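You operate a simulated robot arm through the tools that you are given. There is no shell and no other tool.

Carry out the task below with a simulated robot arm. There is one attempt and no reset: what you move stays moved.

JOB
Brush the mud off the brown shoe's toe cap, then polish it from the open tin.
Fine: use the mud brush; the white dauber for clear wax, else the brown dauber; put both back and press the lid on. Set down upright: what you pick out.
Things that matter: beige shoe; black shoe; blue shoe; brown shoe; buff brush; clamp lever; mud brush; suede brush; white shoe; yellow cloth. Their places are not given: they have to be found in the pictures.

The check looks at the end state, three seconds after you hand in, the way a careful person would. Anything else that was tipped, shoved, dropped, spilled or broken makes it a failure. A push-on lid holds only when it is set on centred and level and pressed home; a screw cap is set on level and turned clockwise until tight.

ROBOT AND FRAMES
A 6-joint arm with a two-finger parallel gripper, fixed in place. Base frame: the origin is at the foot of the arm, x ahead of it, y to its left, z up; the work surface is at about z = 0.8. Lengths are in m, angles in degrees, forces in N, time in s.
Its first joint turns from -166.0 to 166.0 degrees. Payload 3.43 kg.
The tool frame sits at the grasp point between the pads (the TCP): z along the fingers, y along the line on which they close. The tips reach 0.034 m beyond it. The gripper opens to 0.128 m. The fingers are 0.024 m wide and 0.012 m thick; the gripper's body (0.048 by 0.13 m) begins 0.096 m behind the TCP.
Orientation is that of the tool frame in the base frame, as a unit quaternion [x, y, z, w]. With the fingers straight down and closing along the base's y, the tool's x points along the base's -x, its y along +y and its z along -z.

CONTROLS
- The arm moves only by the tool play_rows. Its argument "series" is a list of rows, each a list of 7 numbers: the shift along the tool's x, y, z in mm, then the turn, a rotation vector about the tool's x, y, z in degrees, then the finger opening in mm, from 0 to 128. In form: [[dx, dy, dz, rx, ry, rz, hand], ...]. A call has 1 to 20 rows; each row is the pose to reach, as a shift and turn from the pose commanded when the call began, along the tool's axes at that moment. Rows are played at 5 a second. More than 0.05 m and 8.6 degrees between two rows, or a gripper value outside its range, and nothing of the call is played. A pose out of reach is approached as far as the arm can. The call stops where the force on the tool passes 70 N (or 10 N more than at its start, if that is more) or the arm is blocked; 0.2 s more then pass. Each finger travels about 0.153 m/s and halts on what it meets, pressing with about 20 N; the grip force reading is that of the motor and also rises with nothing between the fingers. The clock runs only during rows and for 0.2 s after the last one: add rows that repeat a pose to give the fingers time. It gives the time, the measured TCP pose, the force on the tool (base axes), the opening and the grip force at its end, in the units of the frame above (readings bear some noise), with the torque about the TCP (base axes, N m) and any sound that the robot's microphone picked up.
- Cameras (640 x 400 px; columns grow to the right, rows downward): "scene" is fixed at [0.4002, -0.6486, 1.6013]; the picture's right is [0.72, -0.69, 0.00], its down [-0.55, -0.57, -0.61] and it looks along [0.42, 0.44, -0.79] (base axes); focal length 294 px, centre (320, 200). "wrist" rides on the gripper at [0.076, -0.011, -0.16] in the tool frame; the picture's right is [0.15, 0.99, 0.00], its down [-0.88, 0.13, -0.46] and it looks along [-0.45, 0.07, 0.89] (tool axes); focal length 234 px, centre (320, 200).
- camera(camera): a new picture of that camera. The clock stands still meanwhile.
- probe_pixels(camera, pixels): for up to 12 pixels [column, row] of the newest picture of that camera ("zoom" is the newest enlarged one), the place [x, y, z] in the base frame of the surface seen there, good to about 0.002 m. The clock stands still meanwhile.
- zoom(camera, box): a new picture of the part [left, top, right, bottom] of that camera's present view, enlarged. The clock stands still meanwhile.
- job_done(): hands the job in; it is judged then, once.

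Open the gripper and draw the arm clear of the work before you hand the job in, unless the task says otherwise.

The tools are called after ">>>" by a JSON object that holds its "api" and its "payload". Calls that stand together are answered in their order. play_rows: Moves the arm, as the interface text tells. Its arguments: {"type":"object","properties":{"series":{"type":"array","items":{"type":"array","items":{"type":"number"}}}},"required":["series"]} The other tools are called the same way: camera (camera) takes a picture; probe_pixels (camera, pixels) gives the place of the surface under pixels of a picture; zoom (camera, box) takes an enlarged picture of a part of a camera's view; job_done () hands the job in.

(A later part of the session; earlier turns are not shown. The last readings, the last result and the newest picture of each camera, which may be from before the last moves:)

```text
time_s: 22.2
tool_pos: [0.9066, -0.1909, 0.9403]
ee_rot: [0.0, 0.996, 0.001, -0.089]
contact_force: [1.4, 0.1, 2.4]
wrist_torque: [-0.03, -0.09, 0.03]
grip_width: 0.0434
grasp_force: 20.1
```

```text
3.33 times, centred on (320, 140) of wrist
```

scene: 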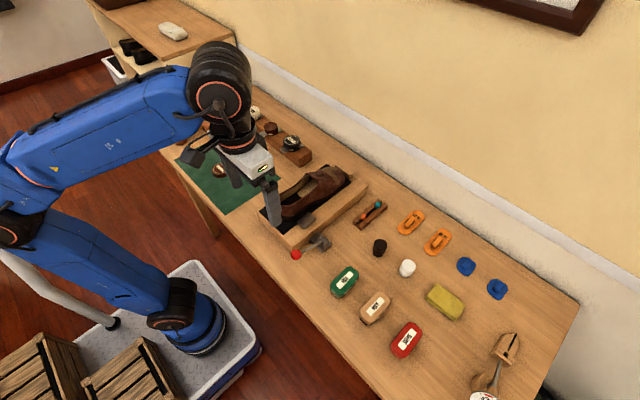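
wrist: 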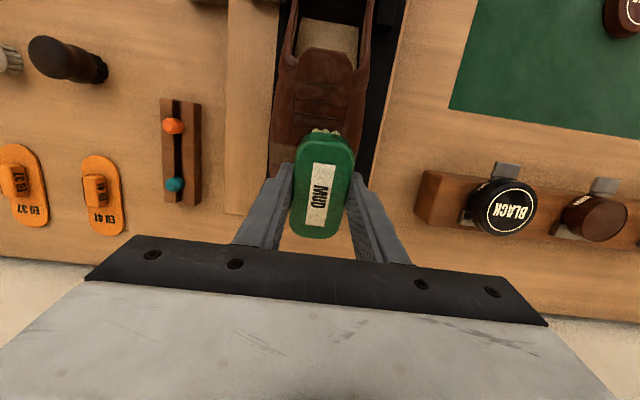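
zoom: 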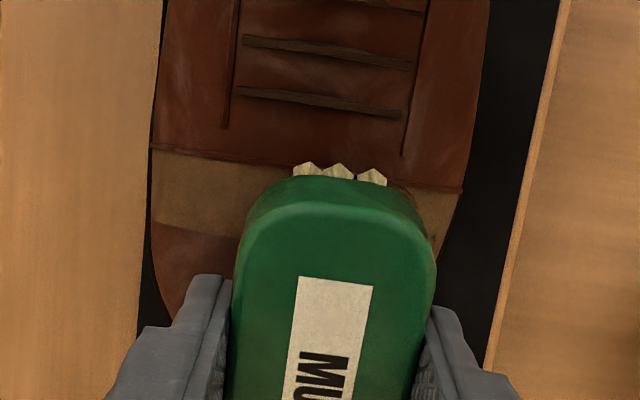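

Force dropped to 2.4 N. I lift 40 mm and back off to inspect the toe cap from the scene and wrist cameras.

>>> {"api": "play_rows", "payload": {"series": [[0, 0, -20, 0, 0, 0, 20], [0, 30, -45, 0, 0, 0, 20], [0, 70, -65, 0, 0, 0, 20], [0, 70, -65, 0, 0, 0, 20]]}}

>>> {"api": "zoom", "payload": {"camera": "scene", "box": [290, 140, 380, 215]}}

>>> {"api": "camera", "payload": {"camera": "wrist"}}

```text
time_s: 23.2
tool_pos: [0.9179, -0.1199, 1.0052]
ee_rot: [0.0, 0.996, 0.0, -0.089]
contact_force: [-0.2, -0.2, -1.5]
wrist_torque: [-0.03, 0.01, -0.03]
grip_width: 0.0436
grasp_force: 19.4
```

```text
5.33 times, centred on (335, 178) of scene
```

zoom: 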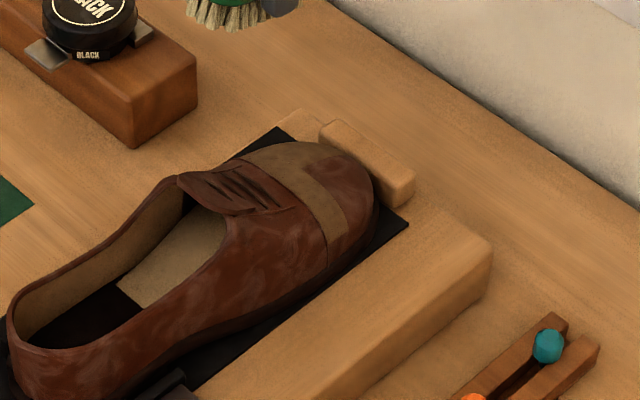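

```text
taken
```

wrist: 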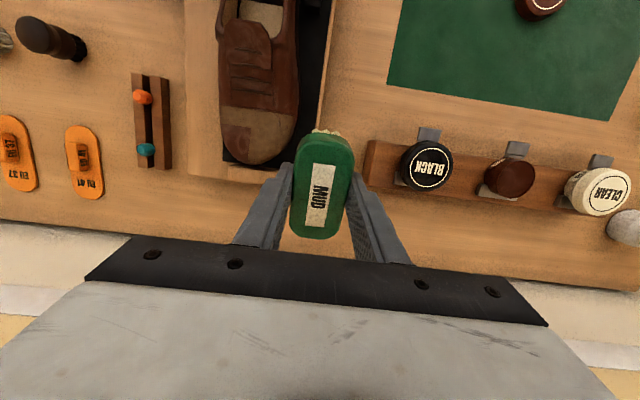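

>>> {"api": "zoom", "payload": {"camera": "wrist", "box": [200, 90, 320, 175]}}

>>> {"api": "zoom", "payload": {"camera": "scene", "box": [315, 155, 365, 195]}}

```text
4.71 times, centred on (260, 132) of wrist
```

zoom: 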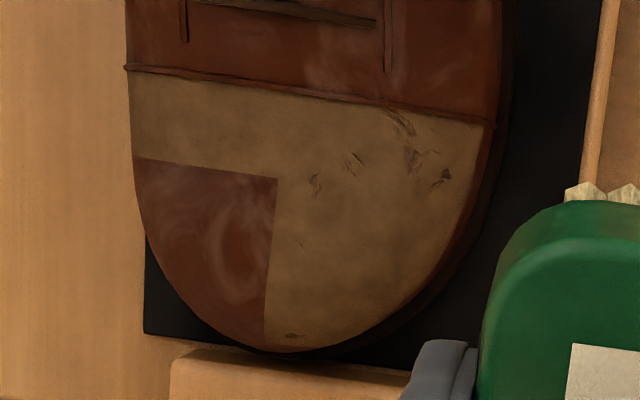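

```text
10.00 times, centred on (340, 175) of scene
```

zoom: 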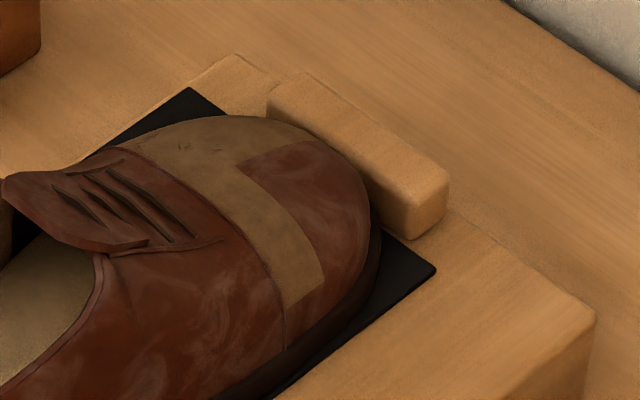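

Mud comes off in small spots where tufts rubbed — so it needs systematic rubbing with steady force. I return to the cap at the same tilt with slightly more pressure and make lateral and longitudinal strokes.

>>> {"api": "play_rows", "payload": {"series": [[0, -35, 30, 0, 0, 0, 20], [0, -70, 50, 0, 0, 0, 20], [0, -70, 61, 0, 0, 0, 20], [0, -70, 65.6, 0, 0, 0, 20], [0, -80, 65.8, 0, 0, 0, 20], [0, -68, 65.8, 0, 0, 0, 20], [0, -56, 65.8, 0, 0, 0, 20], [-4, -68, 65.8, 0, 0, 0, 20], [-4, -80, 65.8, 0, 0, 0, 20], [-8, -68, 65.8, 0, 0, 0, 20], [-8, -56, 65.8, 0, 0, 0, 20], [-12, -68, 65.8, 0, 0, 0, 20], [-12, -80, 65.8, 0, 0, 0, 20], [-6, -74, 65.8, 0, 0, 0, 20], [0, -70, 65.8, 0, 0, 0, 20]]}}

>>> {"api": "zoom", "payload": {"camera": "scene", "box": [270, 130, 400, 230]}}

```text
time_s: 26.4
tool_pos: [0.9062, -0.1915, 0.9414]
ee_rot: [0.0, 0.996, -0.001, -0.089]
contact_force: [2.8, -0.3, 4.5]
wrist_torque: [-0.1, -0.13, 0.04]
grip_width: 0.0435
grasp_force: 19.9
```

```text
4.00 times, centred on (335, 180) of scene
```

zoom: 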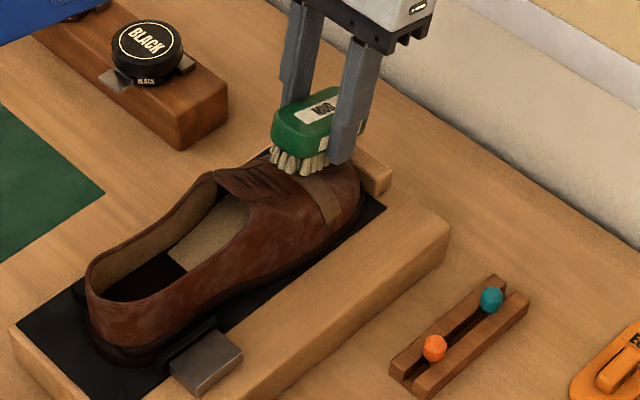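

Force about 4.5 N and shoe unmoved. I press 0.8 mm deeper and stroke again with more passes.

>>> {"api": "play_rows", "payload": {"series": [[0, 0, 0.8, 0, 0, 0, 20], [0, -10, 0.8, 0, 0, 0, 20], [0, 2, 0.8, 0, 0, 0, 20], [0, 14, 0.8, 0, 0, 0, 20], [-3, 2, 0.8, 0, 0, 0, 20], [-3, -10, 0.8, 0, 0, 0, 20], [-6, 2, 0.8, 0, 0, 0, 20], [-6, 14, 0.8, 0, 0, 0, 20], [-10, 2, 0.8, 0, 0, 0, 20], [-10, -10, 0.8, 0, 0, 0, 20], [-14, 2, 0.8, 0, 0, 0, 20], [-14, 14, 0.8, 0, 0, 0, 20], [-5, 8, 0.8, 0, 0, 0, 20], [3, 8, 0.8, 0, 0, 0, 20], [-5, 0, 0.8, 0, 0, 0, 20], [3, 0, 0.8, 0, 0, 0, 20], [-5, -8, 0.8, 0, 0, 0, 20], [3, -8, 0.8, 0, 0, 0, 20], [0, 0, 0.8, 0, 0, 0, 20]]}}

>>> {"api": "play_rows", "payload": {"series": [[0, 0, -20, 0, 0, 0, 20], [0, 30, -45, 0, 0, 0, 20], [0, 70, -66, 0, 0, 0, 20], [0, 70, -66, 0, 0, 0, 20]]}}

>>> {"api": "zoom", "payload": {"camera": "wrist", "box": [200, 90, 320, 175]}}

>>> {"api": "zoom", "payload": {"camera": "scene", "box": [290, 140, 380, 215]}}

```text
time_s: 30.4
tool_pos: [0.9053, -0.1926, 0.9411]
ee_rot: [0.001, 0.996, 0.0, -0.089]
contact_force: [-0.5, -6.7, 9.6]
wrist_torque: [-0.45, 0.02, 0.0]
grip_width: 0.0433
grasp_force: 19.9
```

```text
time_s: 31.4
tool_pos: [0.9186, -0.1217, 1.0051]
ee_rot: [0.0, 0.996, 0.0, -0.089]
contact_force: [-0.4, -0.1, -1.6]
wrist_torque: [0.0, -0.03, -0.01]
grip_width: 0.0433
grasp_force: 19.5
```

```text
4.71 times, centred on (260, 132) of wrist
```

zoom: 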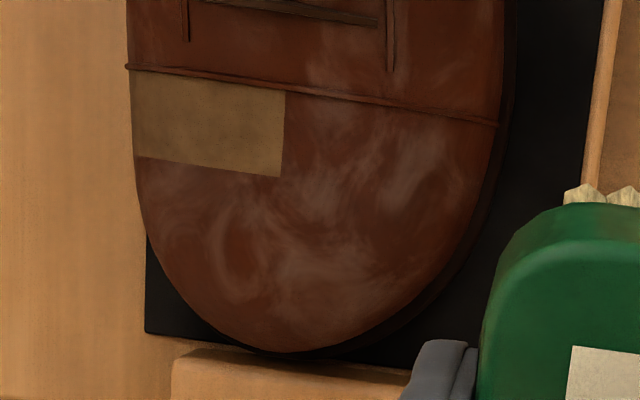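

```text
5.33 times, centred on (335, 178) of scene
```

zoom: 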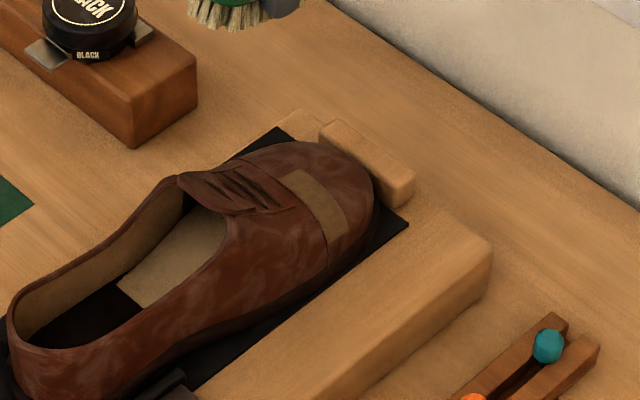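

Great: the two +y cells are clean; only the rear −y cell (zoom (205,120), about x 0.857–0.877, y −0.235…−0.20) is still muddy. I roll the brush −10° toward −y and go there.

>>> {"api": "play_rows", "payload": {"series": [[0, -40, 5, -3, 0, 0, 20], [0, -80, 25, -6, 0, 0, 20], [0, -101, 45, -10, 0, 0, 20], [0, -101, 56, -10, 0, 0, 20], [0, -101, 61, -10, 0, 0, 20], [0, -101, 63, -10, 0, 0, 20]]}}

>>> {"api": "zoom", "payload": {"camera": "scene", "box": [290, 140, 380, 215]}}

```text
time_s: 32.8
tool_pos: [0.9052, -0.2224, 0.9428]
ee_rot: [0.008, 0.992, 0.087, -0.089]
contact_force: [0.3, -0.5, -0.6]
wrist_torque: [-0.01, -0.03, 0.0]
grip_width: 0.0432
grasp_force: 20.4
```

```text
5.33 times, centred on (335, 178) of scene
```

zoom: 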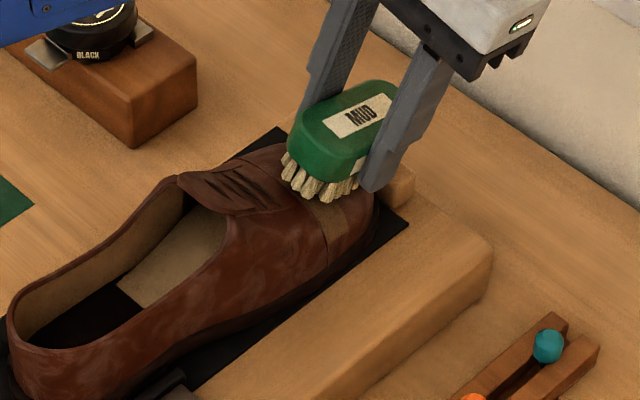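

The brush is just above the −y half. I lower in small steps to get contact.

>>> {"api": "play_rows", "payload": {"series": [[0, 0, 1, 0, 0, 0, 20], [0, 0, 2, 0, 0, 0, 20], [0, 0, 3, 0, 0, 0, 20], [0, 0, 3, 0, 0, 0, 20]]}}

```text
time_s: 33.8
tool_pos: [0.9059, -0.2218, 0.9388]
ee_rot: [0.008, 0.992, 0.086, -0.089]
contact_force: [-0.2, 0.3, -1.7]
wrist_torque: [0.02, -0.02, -0.02]
grip_width: 0.0436
grasp_force: 20.4
```

No contact yet at z≈0.939; I lower another 2.5 mm.

>>> {"api": "play_rows", "payload": {"series": [[0, 0, 1, 0, 0, 0, 20], [0, 0, 1.8, 0, 0, 0, 20], [0, 0, 2.5, 0, 0, 0, 20], [0, 0, 2.5, 0, 0, 0, 20]]}}

```text
time_s: 34.8
tool_pos: [0.9044, -0.2216, 0.9381]
ee_rot: [0.008, 0.992, 0.088, -0.088]
contact_force: [9.3, -0.8, 17.9]
wrist_torque: [-0.02, -0.09, -0.04]
grip_width: 0.0436
grasp_force: 19.8
```

Contact ≈18 N. I stroke there laterally and along the shoe.

>>> {"api": "play_rows", "payload": {"series": [[0, 0, -0.4, 0, 0, 0, 20], [0, -10, -0.4, 0, 0, 0, 20], [0, 0, -0.2, 0, 0, 0, 20], [0, 10, -0.2, 0, 0, 0, 20], [-3, 0, 0, 0, 0, 0, 20], [-3, -10, 0, 0, 0, 0, 20], [-6, 0, 0, 0, 0, 0, 20], [-6, 10, 0, 0, 0, 0, 20], [3, 5, 0, 0, 0, 0, 20], [-6, 2, 0, 0, 0, 0, 20], [3, 0, 0, 0, 0, 0, 20], [-6, -4, 0, 0, 0, 0, 20], [3, -6, 0, 0, 0, 0, 20], [0, 6, 0, 0, 0, 0, 20], [0, -8, 0, 0, 0, 0, 20], [2, 4, 0, 0, 0, 0, 20], [2, -8, 0, 0, 0, 0, 20], [0, 0, 0, 0, 0, 0, 20]]}}

>>> {"api": "zoom", "payload": {"camera": "scene", "box": [270, 130, 400, 230]}}

```text
time_s: 38.6
tool_pos: [0.9033, -0.222, 0.9376]
ee_rot: [0.008, 0.992, 0.087, -0.089]
contact_force: [-0.4, -0.9, -1.0]
wrist_torque: [0.04, 0.04, -0.02]
grip_width: 0.0434
grasp_force: 20.0
```

```text
4.00 times, centred on (335, 180) of scene
```

zoom: 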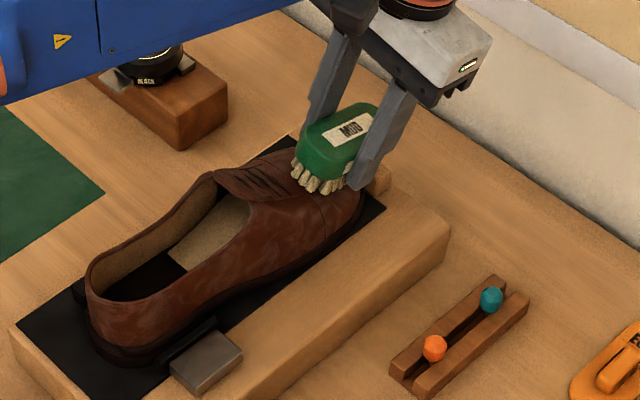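

The muddy cell looks gone. I lift away and inspect the entire toe cap closely.

>>> {"api": "play_rows", "payload": {"series": [[0, 0, -20, 0, 0, 0, 20], [0, 30, -45, 3, 0, 0, 20], [0, 70, -66, 7, 0, 0, 20], [0, 100, -66, 10, 0, 0, 20], [0, 100, -66, 10, 0, 0, 20]]}}

>>> {"api": "zoom", "payload": {"camera": "wrist", "box": [200, 80, 320, 175]}}

>>> {"api": "zoom", "payload": {"camera": "scene", "box": [290, 140, 380, 215]}}

>>> {"api": "zoom", "payload": {"camera": "scene", "box": [255, 180, 345, 265]}}

```text
time_s: 39.8
tool_pos: [0.9175, -0.1336, 1.0173]
ee_rot: [0.0, 0.996, 0.0, -0.089]
contact_force: [0.7, 0.7, -0.7]
wrist_torque: [0.01, 0.01, 0.0]
grip_width: 0.0434
grasp_force: 20.2
```

```text
4.21 times, centred on (260, 128) of wrist
```

zoom: 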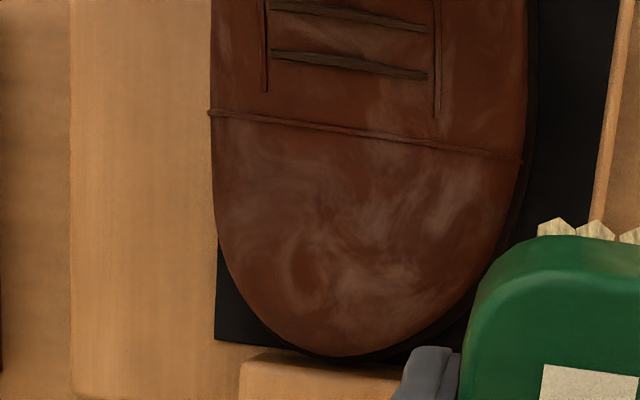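

```text
5.33 times, centred on (335, 178) of scene
```

zoom: 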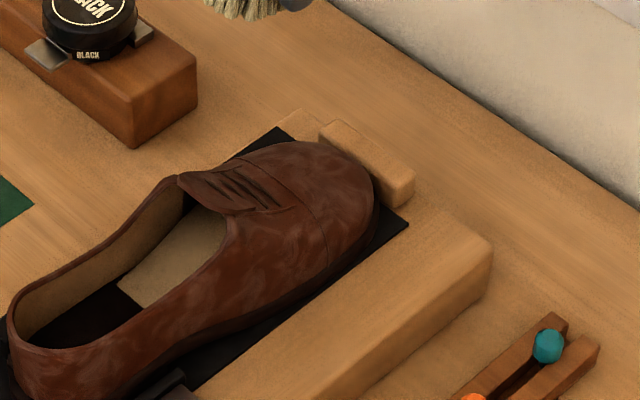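

```text
4.71 times, centred on (300, 222) of scene
```

zoom: 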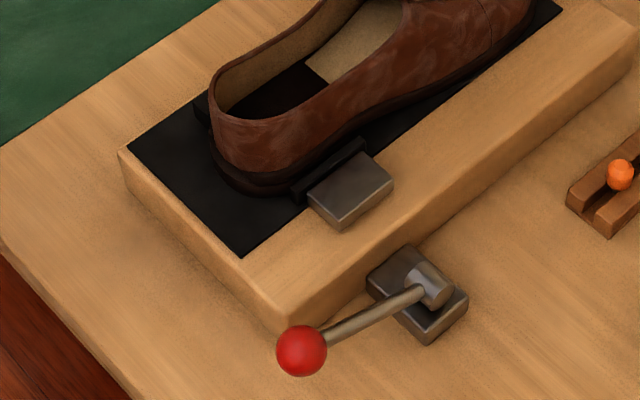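

All mud is off and the shoe/lever have not moved. I carry the brush back toward its spot, un-pitching on the way.

>>> {"api": "play_rows", "payload": {"series": [[24, -33, 6, 0, -2.5, 0, 20], [48, -67, 12, 0, -5, 0, 20], [73, -100, 18, 0, -7.5, 0, 20], [97, -134, 25, 0, -10.2, 0, 20], [121, -167, 32, 0, -10.2, 0, 20], [146, -201, 40, 0, -10.2, 0, 20], [170, -234, 50, 0, -10.2, 0, 20], [194, -268, 60, 0, -10.2, 0, 20], [218, -301, 72, 0, -10.2, 0, 20], [243, -335, 84, 0, -10.2, 0, 20], [243, -335, 84, 0, -10.2, 0, 20]]}}

>>> {"api": "zoom", "payload": {"camera": "scene", "box": [290, 190, 410, 310]}}

>>> {"api": "camera", "payload": {"camera": "wrist"}}

```text
time_s: 42.2
tool_pos: [0.6655, -0.4694, 0.9799]
ee_rot: [0.001, 1.0, 0.0, 0.0]
contact_force: [0.6, 0.4, -0.6]
wrist_torque: [-0.02, -0.04, 0.02]
grip_width: 0.0432
grasp_force: 19.8
```

```text
3.33 times, centred on (350, 250) of scene
```

zoom: 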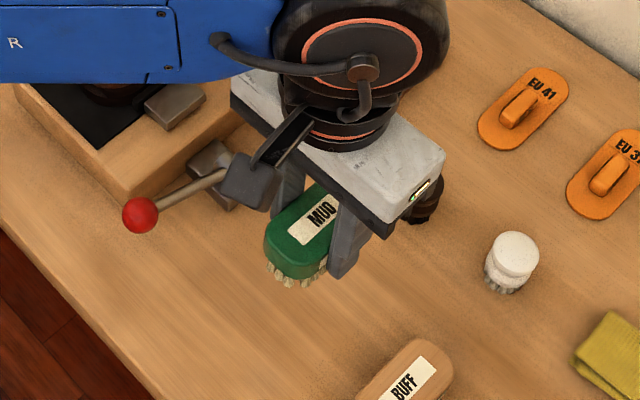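

```text
taken
```

wrist: 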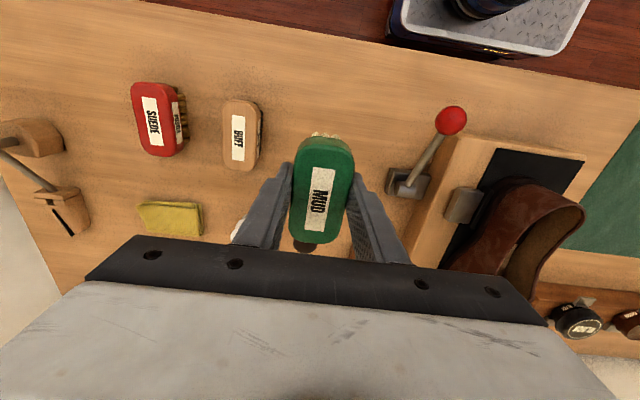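

I check whether the brush stayed level in the grip by probing its top front and back.

>>> {"api": "probe_pixels", "payload": {"camera": "wrist", "pixels": [[330, 158], [325, 170], [320, 190], [315, 210], [312, 232], [300, 190], [342, 190]]}}

```text
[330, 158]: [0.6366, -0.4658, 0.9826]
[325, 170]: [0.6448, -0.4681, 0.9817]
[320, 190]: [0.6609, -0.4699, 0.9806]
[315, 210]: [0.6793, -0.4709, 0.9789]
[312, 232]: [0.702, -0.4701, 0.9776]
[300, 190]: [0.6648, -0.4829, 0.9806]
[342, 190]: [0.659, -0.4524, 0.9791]
```

The brush slid ~7 mm up and pitched ~4° nose-down in the grip. I compensate the pitch, restore the yaw and lower toward the bench at the original spot.

>>> {"api": "play_rows", "payload": {"series": [[1, 1, 30, 0, -2.2, -1.7, 20], [1, 1, 70, 0, -4.4, -3.4, 20], [1, 1, 105, 0, -4.4, -3.4, 20], [1, 1, 125, 0, -4.4, -3.4, 20], [1, 1, 130, 0, -4.4, -3.4, 20], [1, 1, 130, 0, -4.4, -3.4, 20]]}}

>>> {"api": "camera", "payload": {"camera": "wrist"}}

>>> {"api": "probe_pixels", "payload": {"camera": "wrist", "pixels": [[330, 158], [325, 170], [320, 190], [315, 210], [312, 232], [300, 190], [342, 190], [326, 142], [310, 240]]}}

>>> {"api": "zoom", "payload": {"camera": "scene", "box": [300, 240, 380, 310]}}

```text
time_s: 43.6
tool_pos: [0.6647, -0.4689, 0.8498]
ee_rot: [-0.03, 0.999, 0.001, 0.038]
contact_force: [-0.3, -0.3, -0.5]
wrist_torque: [0.0, 0.01, -0.01]
grip_width: 0.0436
grasp_force: 20.3
```

```text
taken
```

wrist: 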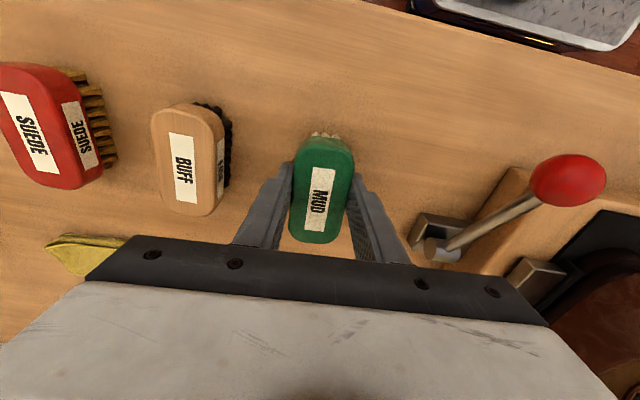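

```text
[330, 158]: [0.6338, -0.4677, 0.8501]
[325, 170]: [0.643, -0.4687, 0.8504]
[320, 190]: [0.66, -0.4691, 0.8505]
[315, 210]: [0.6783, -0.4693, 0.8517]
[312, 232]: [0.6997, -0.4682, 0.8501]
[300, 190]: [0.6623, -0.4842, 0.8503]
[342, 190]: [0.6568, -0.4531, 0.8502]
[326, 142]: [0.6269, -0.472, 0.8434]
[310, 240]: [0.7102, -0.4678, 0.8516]
```

```text
5.71 times, centred on (340, 275) of scene
```

zoom: 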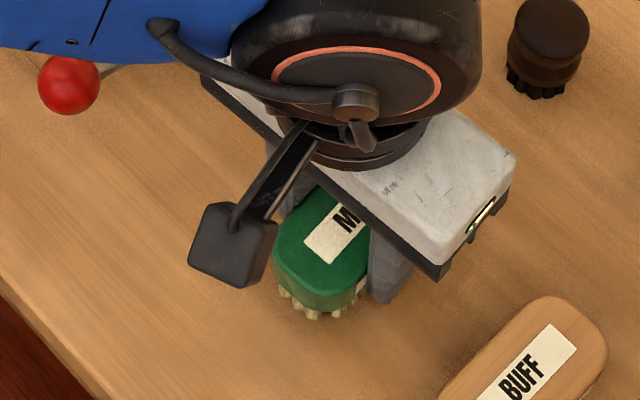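

Brush top is level at z≈0.8505 (8 mm above its resting height of 0.8425). I lower 7 mm, then 1 mm more to touch.

>>> {"api": "play_rows", "payload": {"series": [[0, 0, 3, 0, 0, 0, 20], [0, 0, 6, 0, 0, 0, 20], [0, 0, 7.5, 0, 0, 0, 20], [0, 0, 7.5, 0, 0, 0, 20]]}}

```text
time_s: 44.6
tool_pos: [0.6645, -0.4676, 0.8418]
ee_rot: [-0.03, 0.999, 0.0, 0.039]
contact_force: [0.1, -0.1, -0.5]
wrist_torque: [-0.01, 0.03, 0.02]
grip_width: 0.0435
grasp_force: 20.3
```

>>> {"api": "play_rows", "payload": {"series": [[0, 0, 0.5, 0, 0, 0, 20], [0, 0, 1, 0, 0, 0, 20], [0, 0, 1, 0, 0, 0, 20]]}}

```text
time_s: 45.4
tool_pos: [0.665, -0.4686, 0.842]
ee_rot: [-0.029, 0.999, -0.001, 0.039]
contact_force: [1.5, -1.3, 14.2]
wrist_torque: [0.04, 0.46, 0.03]
grip_width: 0.0437
grasp_force: 20.2
```

The brush is on the bench (14 N). I ease off 0.6 mm and open the fingers slowly to 80 mm.

>>> {"api": "play_rows", "payload": {"series": [[0, 0, -0.7, 0, 0, 0, 20], [0, 0, -0.7, 0, 0, 0, 46], [0, 0, -0.7, 0, 0, 0, 56], [0, 0, -0.7, 0, 0, 0, 70], [0, 0, -0.7, 0, 0, 0, 80], [0, 0, -0.7, 0, 0, 0, 80]]}}

>>> {"api": "camera", "payload": {"camera": "wrist"}}

```text
time_s: 46.8
tool_pos: [0.6644, -0.4695, 0.8408]
ee_rot: [-0.029, 0.999, 0.0, 0.039]
contact_force: [-0.3, 0.3, 0.3]
wrist_torque: [-0.01, -0.01, 0.01]
grip_width: 0.0797
grasp_force: 0.1
```

```text
taken
```

wrist: 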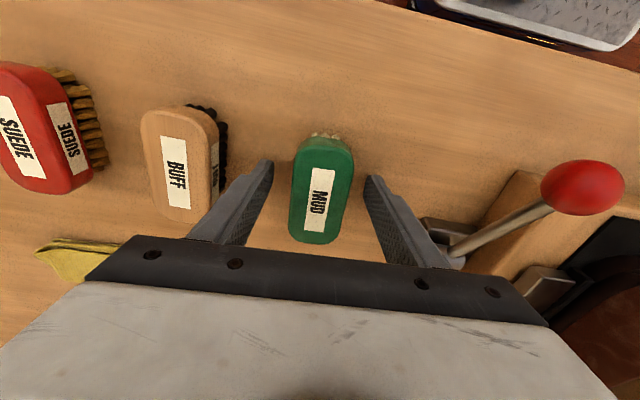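

The brush stands free on its bristles. I lift straight up, restore the orientation, and move to view the brown dauber at (0.805,−0.472).

>>> {"api": "play_rows", "payload": {"series": [[0, 0, -30, 0, 0, 0, 80], [0, 0, -70, 0, 0, 0, 80], [-5, 0, -110, 0, 2.2, 1.7, 80], [-15, 0, -150, 0, 4.4, 3.4, 80], [-40, -10, -157, 0, 4.4, 3.4, 80], [-65, -15, -157, 0, 4.4, 3.4, 80], [-65, -15, -157, 0, 4.4, 3.4, 80]]}}

>>> {"api": "camera", "payload": {"camera": "wrist"}}

>>> {"api": "zoom", "payload": {"camera": "wrist", "box": [270, 150, 370, 220]}}

>>> {"api": "zoom", "payload": {"camera": "scene", "box": [330, 220, 430, 310]}}

```text
time_s: 48.4
tool_pos: [0.7176, -0.4806, 1.0036]
ee_rot: [0.0, 1.0, 0.0, 0.0]
contact_force: [-0.5, -0.2, 0.1]
wrist_torque: [-0.03, 0.01, -0.04]
grip_width: 0.0797
grasp_force: 0.0
```

```text
taken
```

wrist: 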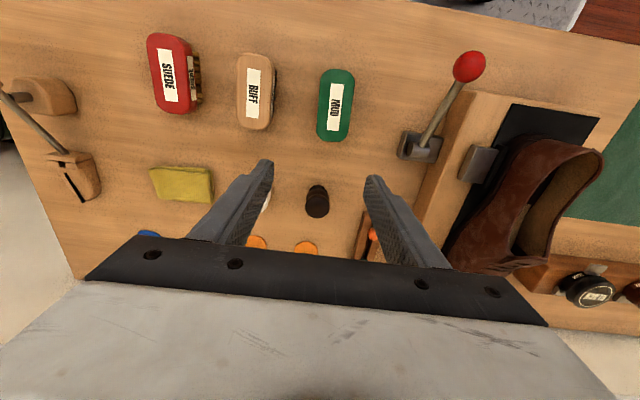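

```text
5.71 times, centred on (320, 185) of wrist
```

zoom: 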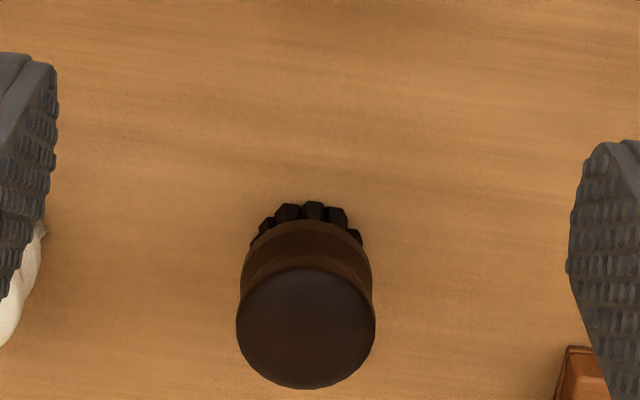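

```text
4.44 times, centred on (380, 265) of scene
```

zoom: 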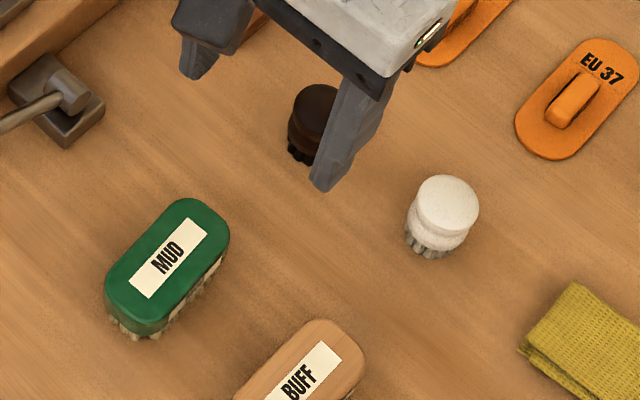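

The mud brush stands upright at its place. I probe the brown dauber's top and body.

>>> {"api": "probe_pixels", "payload": {"camera": "wrist", "pixels": [[318, 207], [307, 207], [328, 207], [318, 198], [318, 216], [318, 195], [318, 191], [318, 187], [309, 190], [328, 190]]}}

>>> {"api": "probe_pixels", "payload": {"camera": "zoom", "pixels": [[315, 118], [315, 90], [340, 115], [315, 145], [300, 155]]}}

```text
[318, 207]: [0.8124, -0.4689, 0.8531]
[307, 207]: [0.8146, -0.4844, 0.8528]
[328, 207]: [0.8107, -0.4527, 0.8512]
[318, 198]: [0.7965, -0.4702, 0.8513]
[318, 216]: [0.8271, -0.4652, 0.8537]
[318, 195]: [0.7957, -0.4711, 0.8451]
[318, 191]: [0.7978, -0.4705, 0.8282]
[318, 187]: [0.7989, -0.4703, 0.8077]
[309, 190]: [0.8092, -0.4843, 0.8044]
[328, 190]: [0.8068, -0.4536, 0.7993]
```

```text
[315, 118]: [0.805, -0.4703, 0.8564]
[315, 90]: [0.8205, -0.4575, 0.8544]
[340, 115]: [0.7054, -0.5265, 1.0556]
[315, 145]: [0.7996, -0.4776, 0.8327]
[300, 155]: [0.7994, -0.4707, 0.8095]
```

Dauber knob centre ≈(0.812,−0.469), Ø≈34 mm, top z≈0.855. I check clearance to the slotted gauge near scene (369,215) before descending.

>>> {"api": "camera", "payload": {"camera": "scene"}}

>>> {"api": "probe_pixels", "payload": {"camera": "scene", "pixels": [[357, 227], [354, 222], [362, 228], [370, 222], [386, 207], [411, 222], [407, 267], [375, 205]]}}

```text
taken
```

scene: 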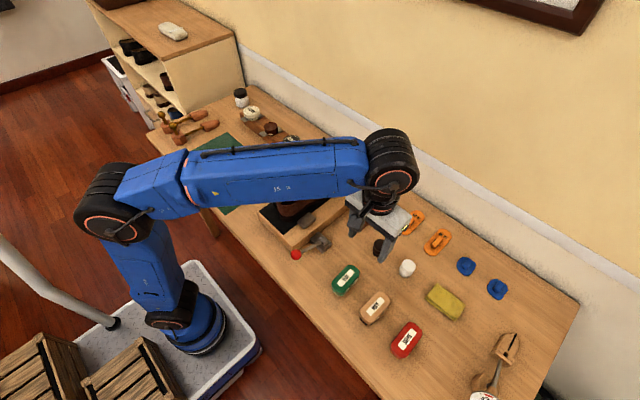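

```text
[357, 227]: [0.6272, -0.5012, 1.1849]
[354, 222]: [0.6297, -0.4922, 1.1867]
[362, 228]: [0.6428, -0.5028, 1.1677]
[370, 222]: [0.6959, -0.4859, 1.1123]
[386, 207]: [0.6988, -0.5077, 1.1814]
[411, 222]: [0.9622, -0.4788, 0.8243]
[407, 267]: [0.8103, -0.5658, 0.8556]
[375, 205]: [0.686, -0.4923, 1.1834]
```

Clearances are fine (gauge at y>−0.39). I move above the dauber with 60 mm opening and descend to z≈0.857.

>>> {"api": "play_rows", "payload": {"series": [[-35, 4, 0, 0, 0, 0, 70], [-70, 8, 10, 0, 0, 0, 60], [-94, 12, 40, 0, 0, 0, 60], [-94, 12, 75, 0, 0, 0, 60], [-94, 12, 75, 0, 0, 0, 60]]}}

>>> {"api": "camera", "payload": {"camera": "wrist"}}

>>> {"api": "zoom", "payload": {"camera": "wrist", "box": [260, 140, 380, 230]}}

```text
time_s: 49.6
tool_pos: [0.8124, -0.4685, 0.9257]
ee_rot: [0.0, 1.0, 0.0, 0.001]
contact_force: [-0.5, -0.1, -0.2]
wrist_torque: [-0.01, -0.03, 0.02]
grip_width: 0.06
grasp_force: 0.0
```

```text
taken
```

wrist: 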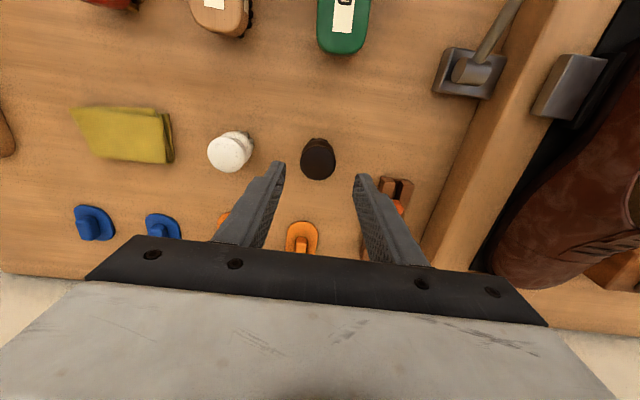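

```text
4.44 times, centred on (320, 185) of wrist
```

zoom: 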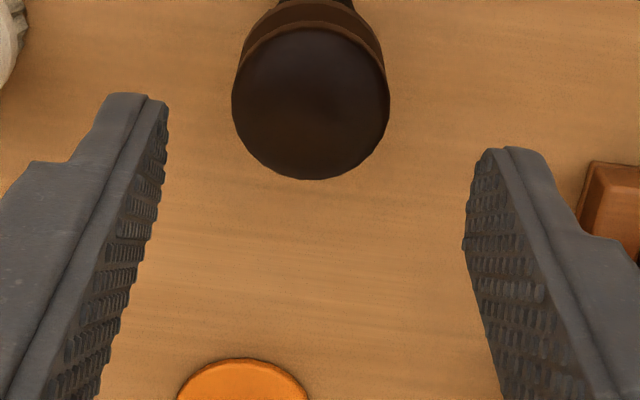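

Fingers straddle the dauber symmetrically. I descend 70 mm and close.

>>> {"api": "play_rows", "payload": {"series": [[0, 0, 30, 0, 0, 0, 60], [0, 0, 55, 0, 0, 0, 60], [0, 0, 70, 0, 0, 0, 60], [0, 0, 70, 0, 0, 0, 60], [0, 0, 70, 0, 0, 0, 45], [0, 0, 70, 0, 0, 0, 30], [0, 0, 70, 0, 0, 0, 15], [0, 0, 70, 0, 0, 0, 15]]}}

>>> {"api": "camera", "payload": {"camera": "wrist"}}

```text
time_s: 51.4
tool_pos: [0.8141, -0.4676, 0.8574]
ee_rot: [0.0, 1.0, 0.0, 0.001]
contact_force: [0.4, -0.3, 0.0]
wrist_torque: [0.04, -0.03, 0.04]
grip_width: 0.0362
grasp_force: 20.2
```

```text
taken
```

wrist: 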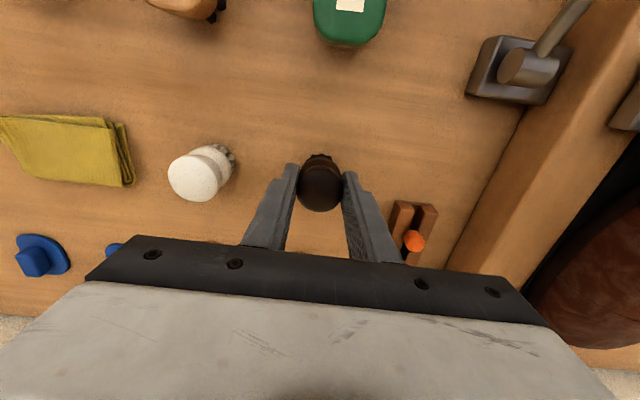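

Dauber gripped at 36 mm. I lift it 155 mm.

>>> {"api": "play_rows", "payload": {"series": [[0, 0, -30, 0, 0, 0, 15], [0, 0, -75, 0, 0, 0, 15], [0, 0, -120, 0, 0, 0, 15], [0, 0, -155, 0, 0, 0, 15], [0, 0, -155, 0, 0, 0, 15]]}}

>>> {"api": "camera", "payload": {"camera": "wrist"}}

>>> {"api": "zoom", "payload": {"camera": "scene", "box": [330, 150, 450, 270]}}

```text
time_s: 52.6
tool_pos: [0.8106, -0.4674, 1.0133]
ee_rot: [0.0, 1.0, 0.0, -0.001]
contact_force: [0.6, 0.8, -1.0]
wrist_torque: [-0.02, 0.0, 0.0]
grip_width: 0.0366
grasp_force: 20.1
```

```text
taken
```

wrist: 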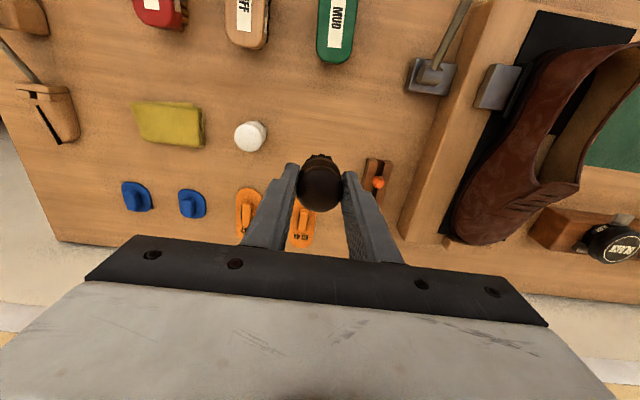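

```text
3.33 times, centred on (390, 210) of scene
```

zoom: 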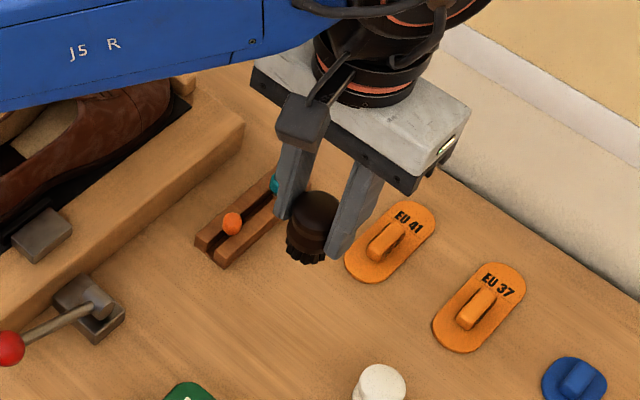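

Now I carry the dauber across to above the open brown tin (0.901,0.148).

>>> {"api": "play_rows", "payload": {"series": [[-6, 44, 0, 0, 0, 0, 15], [-13, 88, 0, 0, 0, 0, 15], [-19, 132, 0, 0, 0, 0, 15], [-25, 176, 0, 0, 0, 0, 15], [-32, 220, 0, 0, 0, 0, 15], [-38, 264, 0, 0, 0, 0, 15], [-45, 308, 0, 0, 0, 0, 15], [-51, 352, 0, 0, 0, 0, 15], [-57, 396, 0, 0, 0, 0, 15], [-64, 440, 0, 0, 0, 0, 15], [-70, 484, 0, 0, 0, 0, 15], [-76, 528, 0, 0, 0, 0, 15], [-83, 572, 0, 0, 0, 0, 15], [-89, 616, 0, 0, 0, 0, 15], [-89, 616, 0, 0, 0, 0, 15]]}}

>>> {"api": "camera", "payload": {"camera": "wrist"}}

>>> {"api": "zoom", "payload": {"camera": "scene", "box": [220, 80, 340, 180]}}

```text
time_s: 55.8
tool_pos: [0.8995, 0.1477, 1.012]
ee_rot: [0.0, 1.0, -0.001, 0.001]
contact_force: [-0.4, 1.2, -0.1]
wrist_torque: [0.02, 0.0, 0.03]
grip_width: 0.0363
grasp_force: 19.8
```

```text
taken
```

wrist: 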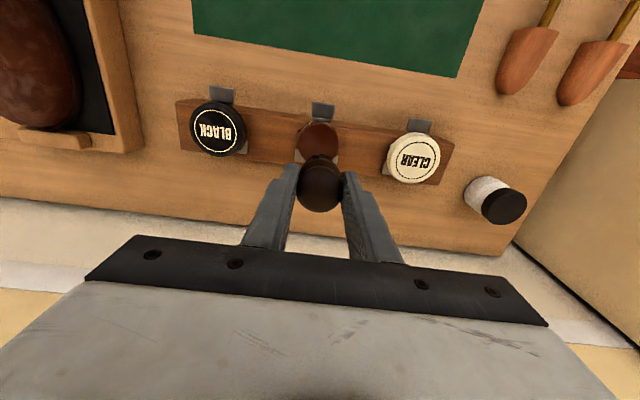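

```text
4.00 times, centred on (280, 130) of scene
```

zoom: 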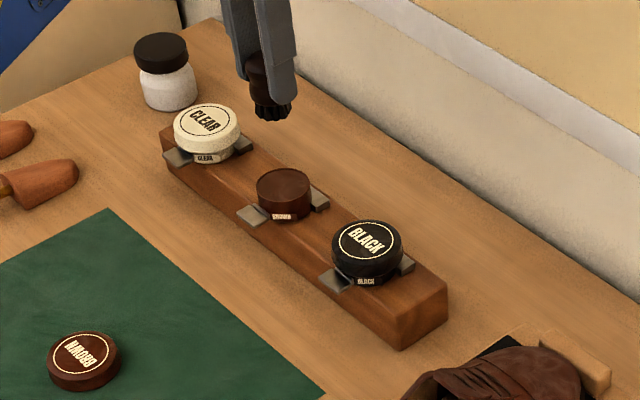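

Hovering over the open BROWN tin (CLEAR and BLACK are lidded). I lower to ~10 mm above the wax.

>>> {"api": "play_rows", "payload": {"series": [[-1, 0, 30, 0, 0, 0, 15], [-1, 0, 55, 0, 0, 0, 15], [-1, 0, 68, 0, 0, 0, 15], [-1, 0, 68, 0, 0, 0, 15]]}}

>>> {"api": "zoom", "payload": {"camera": "scene", "box": [235, 100, 325, 165]}}

```text
time_s: 56.8
tool_pos: [0.9013, 0.1483, 0.9443]
ee_rot: [-0.001, 1.0, 0.0, 0.0]
contact_force: [-0.2, 0.4, 0.5]
wrist_torque: [0.02, -0.01, 0.01]
grip_width: 0.0365
grasp_force: 19.6
```

```text
6.15 times, centred on (280, 132) of scene
```

zoom: 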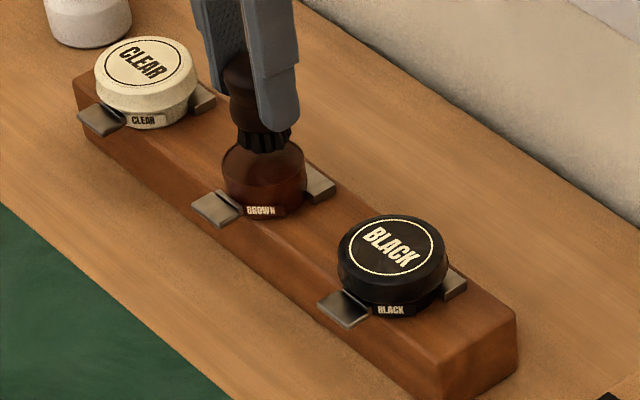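

Dauber is centred above the wax. I lower in small steps until light contact.

>>> {"api": "play_rows", "payload": {"series": [[0, 0, 4, 0, 0, 0, 15], [0, 0, 7, 0, 0, 0, 15], [0, 0, 9, 0, 0, 0, 15], [0, 0, 9, 0, 0, 0, 15]]}}

```text
time_s: 57.8
tool_pos: [0.902, 0.1482, 0.9354]
ee_rot: [0.0, 1.0, 0.0, 0.0]
contact_force: [0.5, -0.1, -0.4]
wrist_torque: [0.01, 0.0, -0.01]
grip_width: 0.0366
grasp_force: 19.7
```

>>> {"api": "play_rows", "payload": {"series": [[0, 0, 1, 0, 0, 0, 15], [0, 0, 2, 0, 0, 0, 15], [0, 0, 2, 0, 0, 0, 15]]}}

```text
time_s: 58.6
tool_pos: [0.9024, 0.1486, 0.9338]
ee_rot: [0.0, 1.0, 0.0, 0.0]
contact_force: [0.0, -0.5, -1.0]
wrist_torque: [-0.01, 0.01, -0.01]
grip_width: 0.0362
grasp_force: 19.6
```

Still no contact; continuing down 1–2 mm.

>>> {"api": "play_rows", "payload": {"series": [[0, 0, 0.7, 0, 0, 0, 15], [0, 0, 1.4, 0, 0, 0, 15], [0, 0, 1.4, 0, 0, 0, 15]]}}

>>> {"api": "zoom", "payload": {"camera": "scene", "box": [250, 110, 300, 150]}}

```text
time_s: 59.4
tool_pos: [0.9026, 0.1481, 0.9335]
ee_rot: [0.0, 1.0, 0.001, 0.0]
contact_force: [2.8, 0.7, 8.3]
wrist_torque: [-0.02, -0.13, 0.0]
grip_width: 0.0367
grasp_force: 20.2
```

```text
10.00 times, centred on (275, 130) of scene
```

zoom: 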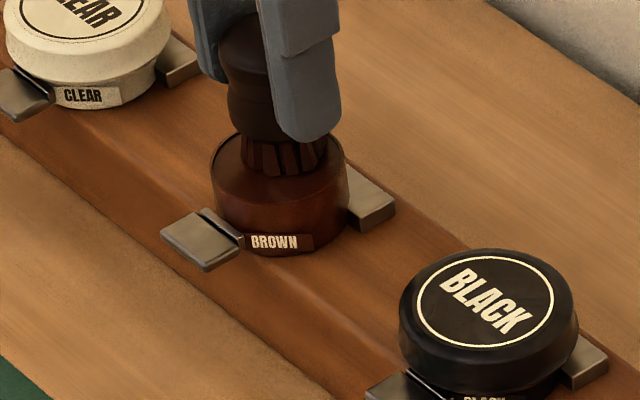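

Light contact (8 N) with the wax; tufts already look brown. I swirl gently ±3 mm with small twists to load wax.

>>> {"api": "play_rows", "payload": {"series": [[2, 0, 0, 0, 0, 4, 15], [0, 2, 0, 0, 0, 8, 15], [-2, 0, 0, 0, 0, 4, 15], [0, -2, 0, 0, 0, 0, 15], [2, 0, 0, 0, 0, -4, 15], [0, 2, 0, 0, 0, -8, 15], [-2, 0, 0, 0, 0, -4, 15], [0, -2, 0, 0, 0, 0, 15], [2, 0, 0, 0, 0, 5, 15], [0, 2, 0, 0, 0, 8, 15], [-2, 0, 0, 0, 0, 4, 15], [0, 0, 0, 0, 0, 0, 15], [0, 0, 0, 0, 0, 0, 15]]}}

>>> {"api": "play_rows", "payload": {"series": [[0, 0, -10, 0, 0, 0, 15], [0, 0, -40, 0, 0, 0, 15], [0, 0, -75, 0, 0, 0, 15], [0, 0, -75, 0, 0, 0, 15]]}}

>>> {"api": "zoom", "payload": {"camera": "scene", "box": [235, 80, 325, 165]}}

```text
time_s: 62.2
tool_pos: [0.9017, 0.1477, 0.9338]
ee_rot: [0.0, 1.0, -0.001, 0.0]
contact_force: [1.0, 1.9, 5.2]
wrist_torque: [0.13, -0.06, 0.02]
grip_width: 0.0364
grasp_force: 20.4
```

```text
time_s: 63.2
tool_pos: [0.8987, 0.1477, 1.0079]
ee_rot: [-0.001, 1.0, 0.0, 0.0]
contact_force: [-0.5, 0.1, -0.6]
wrist_torque: [0.03, 0.0, 0.0]
grip_width: 0.0365
grasp_force: 20.5
```

```text
4.71 times, centred on (280, 122) of scene
```

zoom: 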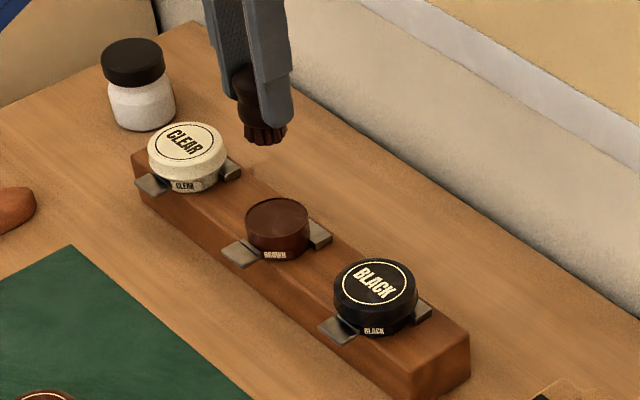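

The dauber tufts are loaded with brown wax and the tin is undisturbed. I carry it to hover above the rear +y quarter of the toe cap, tilting to its local slope.

>>> {"api": "play_rows", "payload": {"series": [[3, -45, 0, 0, 0, 0, 15], [6, -90, 0, 0, 0, 0, 15], [9, -135, 0, 0, 0, 0, 15], [12, -180, 0, 0, 0, 0, 15], [16, -220, 0, 3, 2, 0, 15], [19, -260, 5, 6, 4, 0, 15], [22, -295, 15, 10, 7, 0, 15], [25, -322, 30, 10, 7, 0, 15], [25, -322, 30, 10, 7, 0, 15]]}}

>>> {"api": "zoom", "payload": {"camera": "scene", "box": [280, 120, 390, 215]}}

>>> {"api": "camera", "payload": {"camera": "wrist"}}

```text
time_s: 65.2
tool_pos: [0.8777, -0.1742, 0.9748]
ee_rot: [0.0, 0.994, -0.087, -0.061]
contact_force: [0.2, 0.3, 0.1]
wrist_torque: [0.01, -0.01, 0.01]
grip_width: 0.0363
grasp_force: 19.7
```

```text
4.21 times, centred on (335, 168) of scene
```

zoom: 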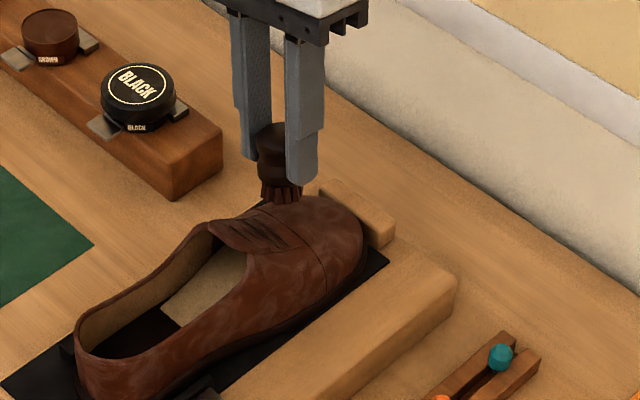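

```text
taken
```

wrist: 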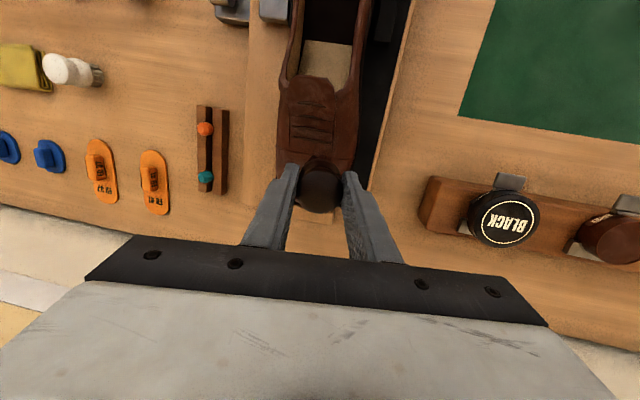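

I lower along the tool axis to just above the surface, then feel for contact.

>>> {"api": "play_rows", "payload": {"series": [[0, 0, 7, 0, 0, 0, 15], [0, 0, 14, 0, 0, 0, 15], [0, 0, 17, 0, 0, 0, 15], [0, 0, 17, 0, 0, 0, 15]]}}

>>> {"api": "play_rows", "payload": {"series": [[0, 0, 1, 0, 0, 0, 15], [0, 0, 2, 0, 0, 0, 15], [0, 0, 2, 0, 0, 0, 15]]}}

```text
time_s: 66.2
tool_pos: [0.8762, -0.1769, 0.9597]
ee_rot: [0.0, 0.994, -0.086, -0.061]
contact_force: [6.4, 0.5, 12.7]
wrist_torque: [-0.06, -0.11, 0.0]
grip_width: 0.0367
grasp_force: 19.6
```

```text
time_s: 67.0
tool_pos: [0.8749, -0.1779, 0.9573]
ee_rot: [0.0, 0.994, -0.087, -0.061]
contact_force: [5.1, 1.5, 10.2]
wrist_torque: [0.05, -0.08, -0.01]
grip_width: 0.0364
grasp_force: 19.7
```

Contact ≈10 N on the rear +y quarter. I make small rubbing circles in the tangent plane.

>>> {"api": "play_rows", "payload": {"series": [[-4, 0, 0, 0, 0, 0, 15], [-4, 4, 0, 0, 0, 0, 15], [0, 5, 0, 0, 0, 0, 15], [2, 3, 0, 0, 0, 0, 15], [2, -3, 0, 0, 0, 0, 15], [-3, -5, 0, 0, 0, 0, 15], [-6, 0, 0, 0, 0, 0, 15], [-4, 6, 0, 0, 0, 0, 15], [1, 4, 0, 0, 0, 0, 15], [1, -4, 0, 0, 0, 0, 15], [-4, -4, 0, 0, 0, 0, 15], [-4, 5, 0, 0, 0, 0, 15], [0, 0, 0, 0, 0, 0, 15]]}}

>>> {"api": "zoom", "payload": {"camera": "scene", "box": [280, 120, 390, 215]}}

>>> {"api": "zoom", "payload": {"camera": "wrist", "box": [240, 60, 400, 200]}}

```text
time_s: 69.8
tool_pos: [0.8746, -0.177, 0.9584]
ee_rot: [0.0, 0.994, -0.087, -0.061]
contact_force: [-1.2, 0.5, 0.8]
wrist_torque: [0.03, -0.01, 0.01]
grip_width: 0.0364
grasp_force: 20.0
```

```text
4.21 times, centred on (335, 168) of scene
```

zoom: 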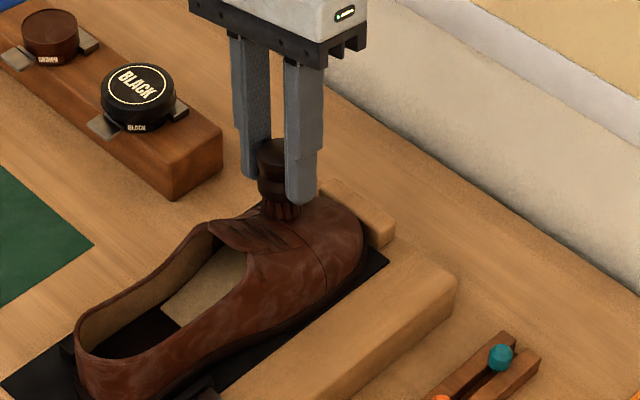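

```text
2.86 times, centred on (320, 130) of wrist
```

zoom: 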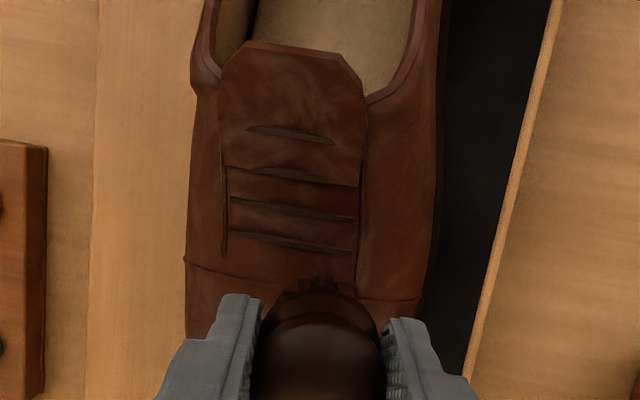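

Force has dropped to ~0 as the dauber slid a bit up in the grip. I lift off and look at the toe cap for polish.

>>> {"api": "play_rows", "payload": {"series": [[0, 0, -15, 0, 0, 0, 15], [0, 40, -40, 0, 0, 0, 15], [0, 80, -60, 0, 0, 0, 15], [0, 80, -60, 0, 0, 0, 15]]}}

>>> {"api": "camera", "payload": {"camera": "wrist"}}

>>> {"api": "zoom", "payload": {"camera": "wrist", "box": [200, 80, 320, 175]}}

>>> {"api": "zoom", "payload": {"camera": "scene", "box": [290, 140, 380, 215]}}

```text
time_s: 70.8
tool_pos: [0.8792, -0.085, 1.0034]
ee_rot: [0.0, 0.994, -0.086, -0.061]
contact_force: [-0.3, -0.1, -1.0]
wrist_torque: [-0.01, 0.01, 0.01]
grip_width: 0.0363
grasp_force: 20.2
```

```text
taken
```

wrist: 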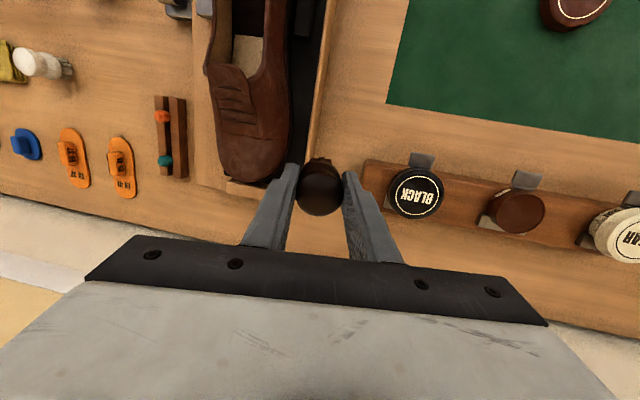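

```text
4.21 times, centred on (260, 128) of wrist
```

zoom: 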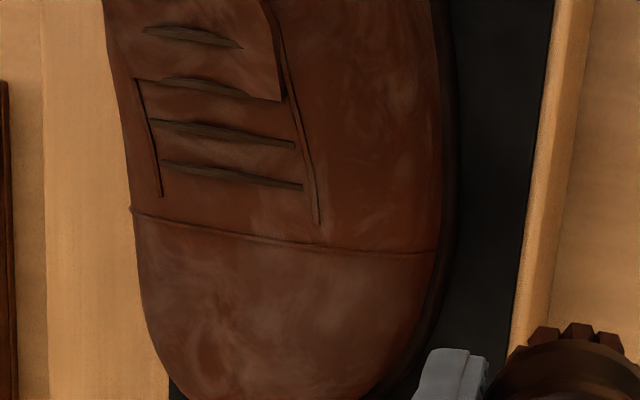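

```text
5.33 times, centred on (335, 178) of scene
```

zoom: 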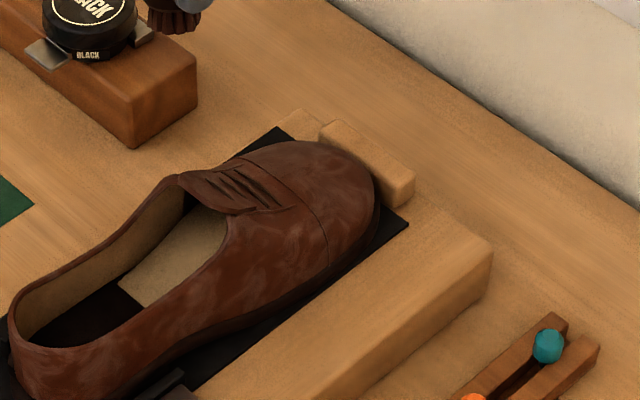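

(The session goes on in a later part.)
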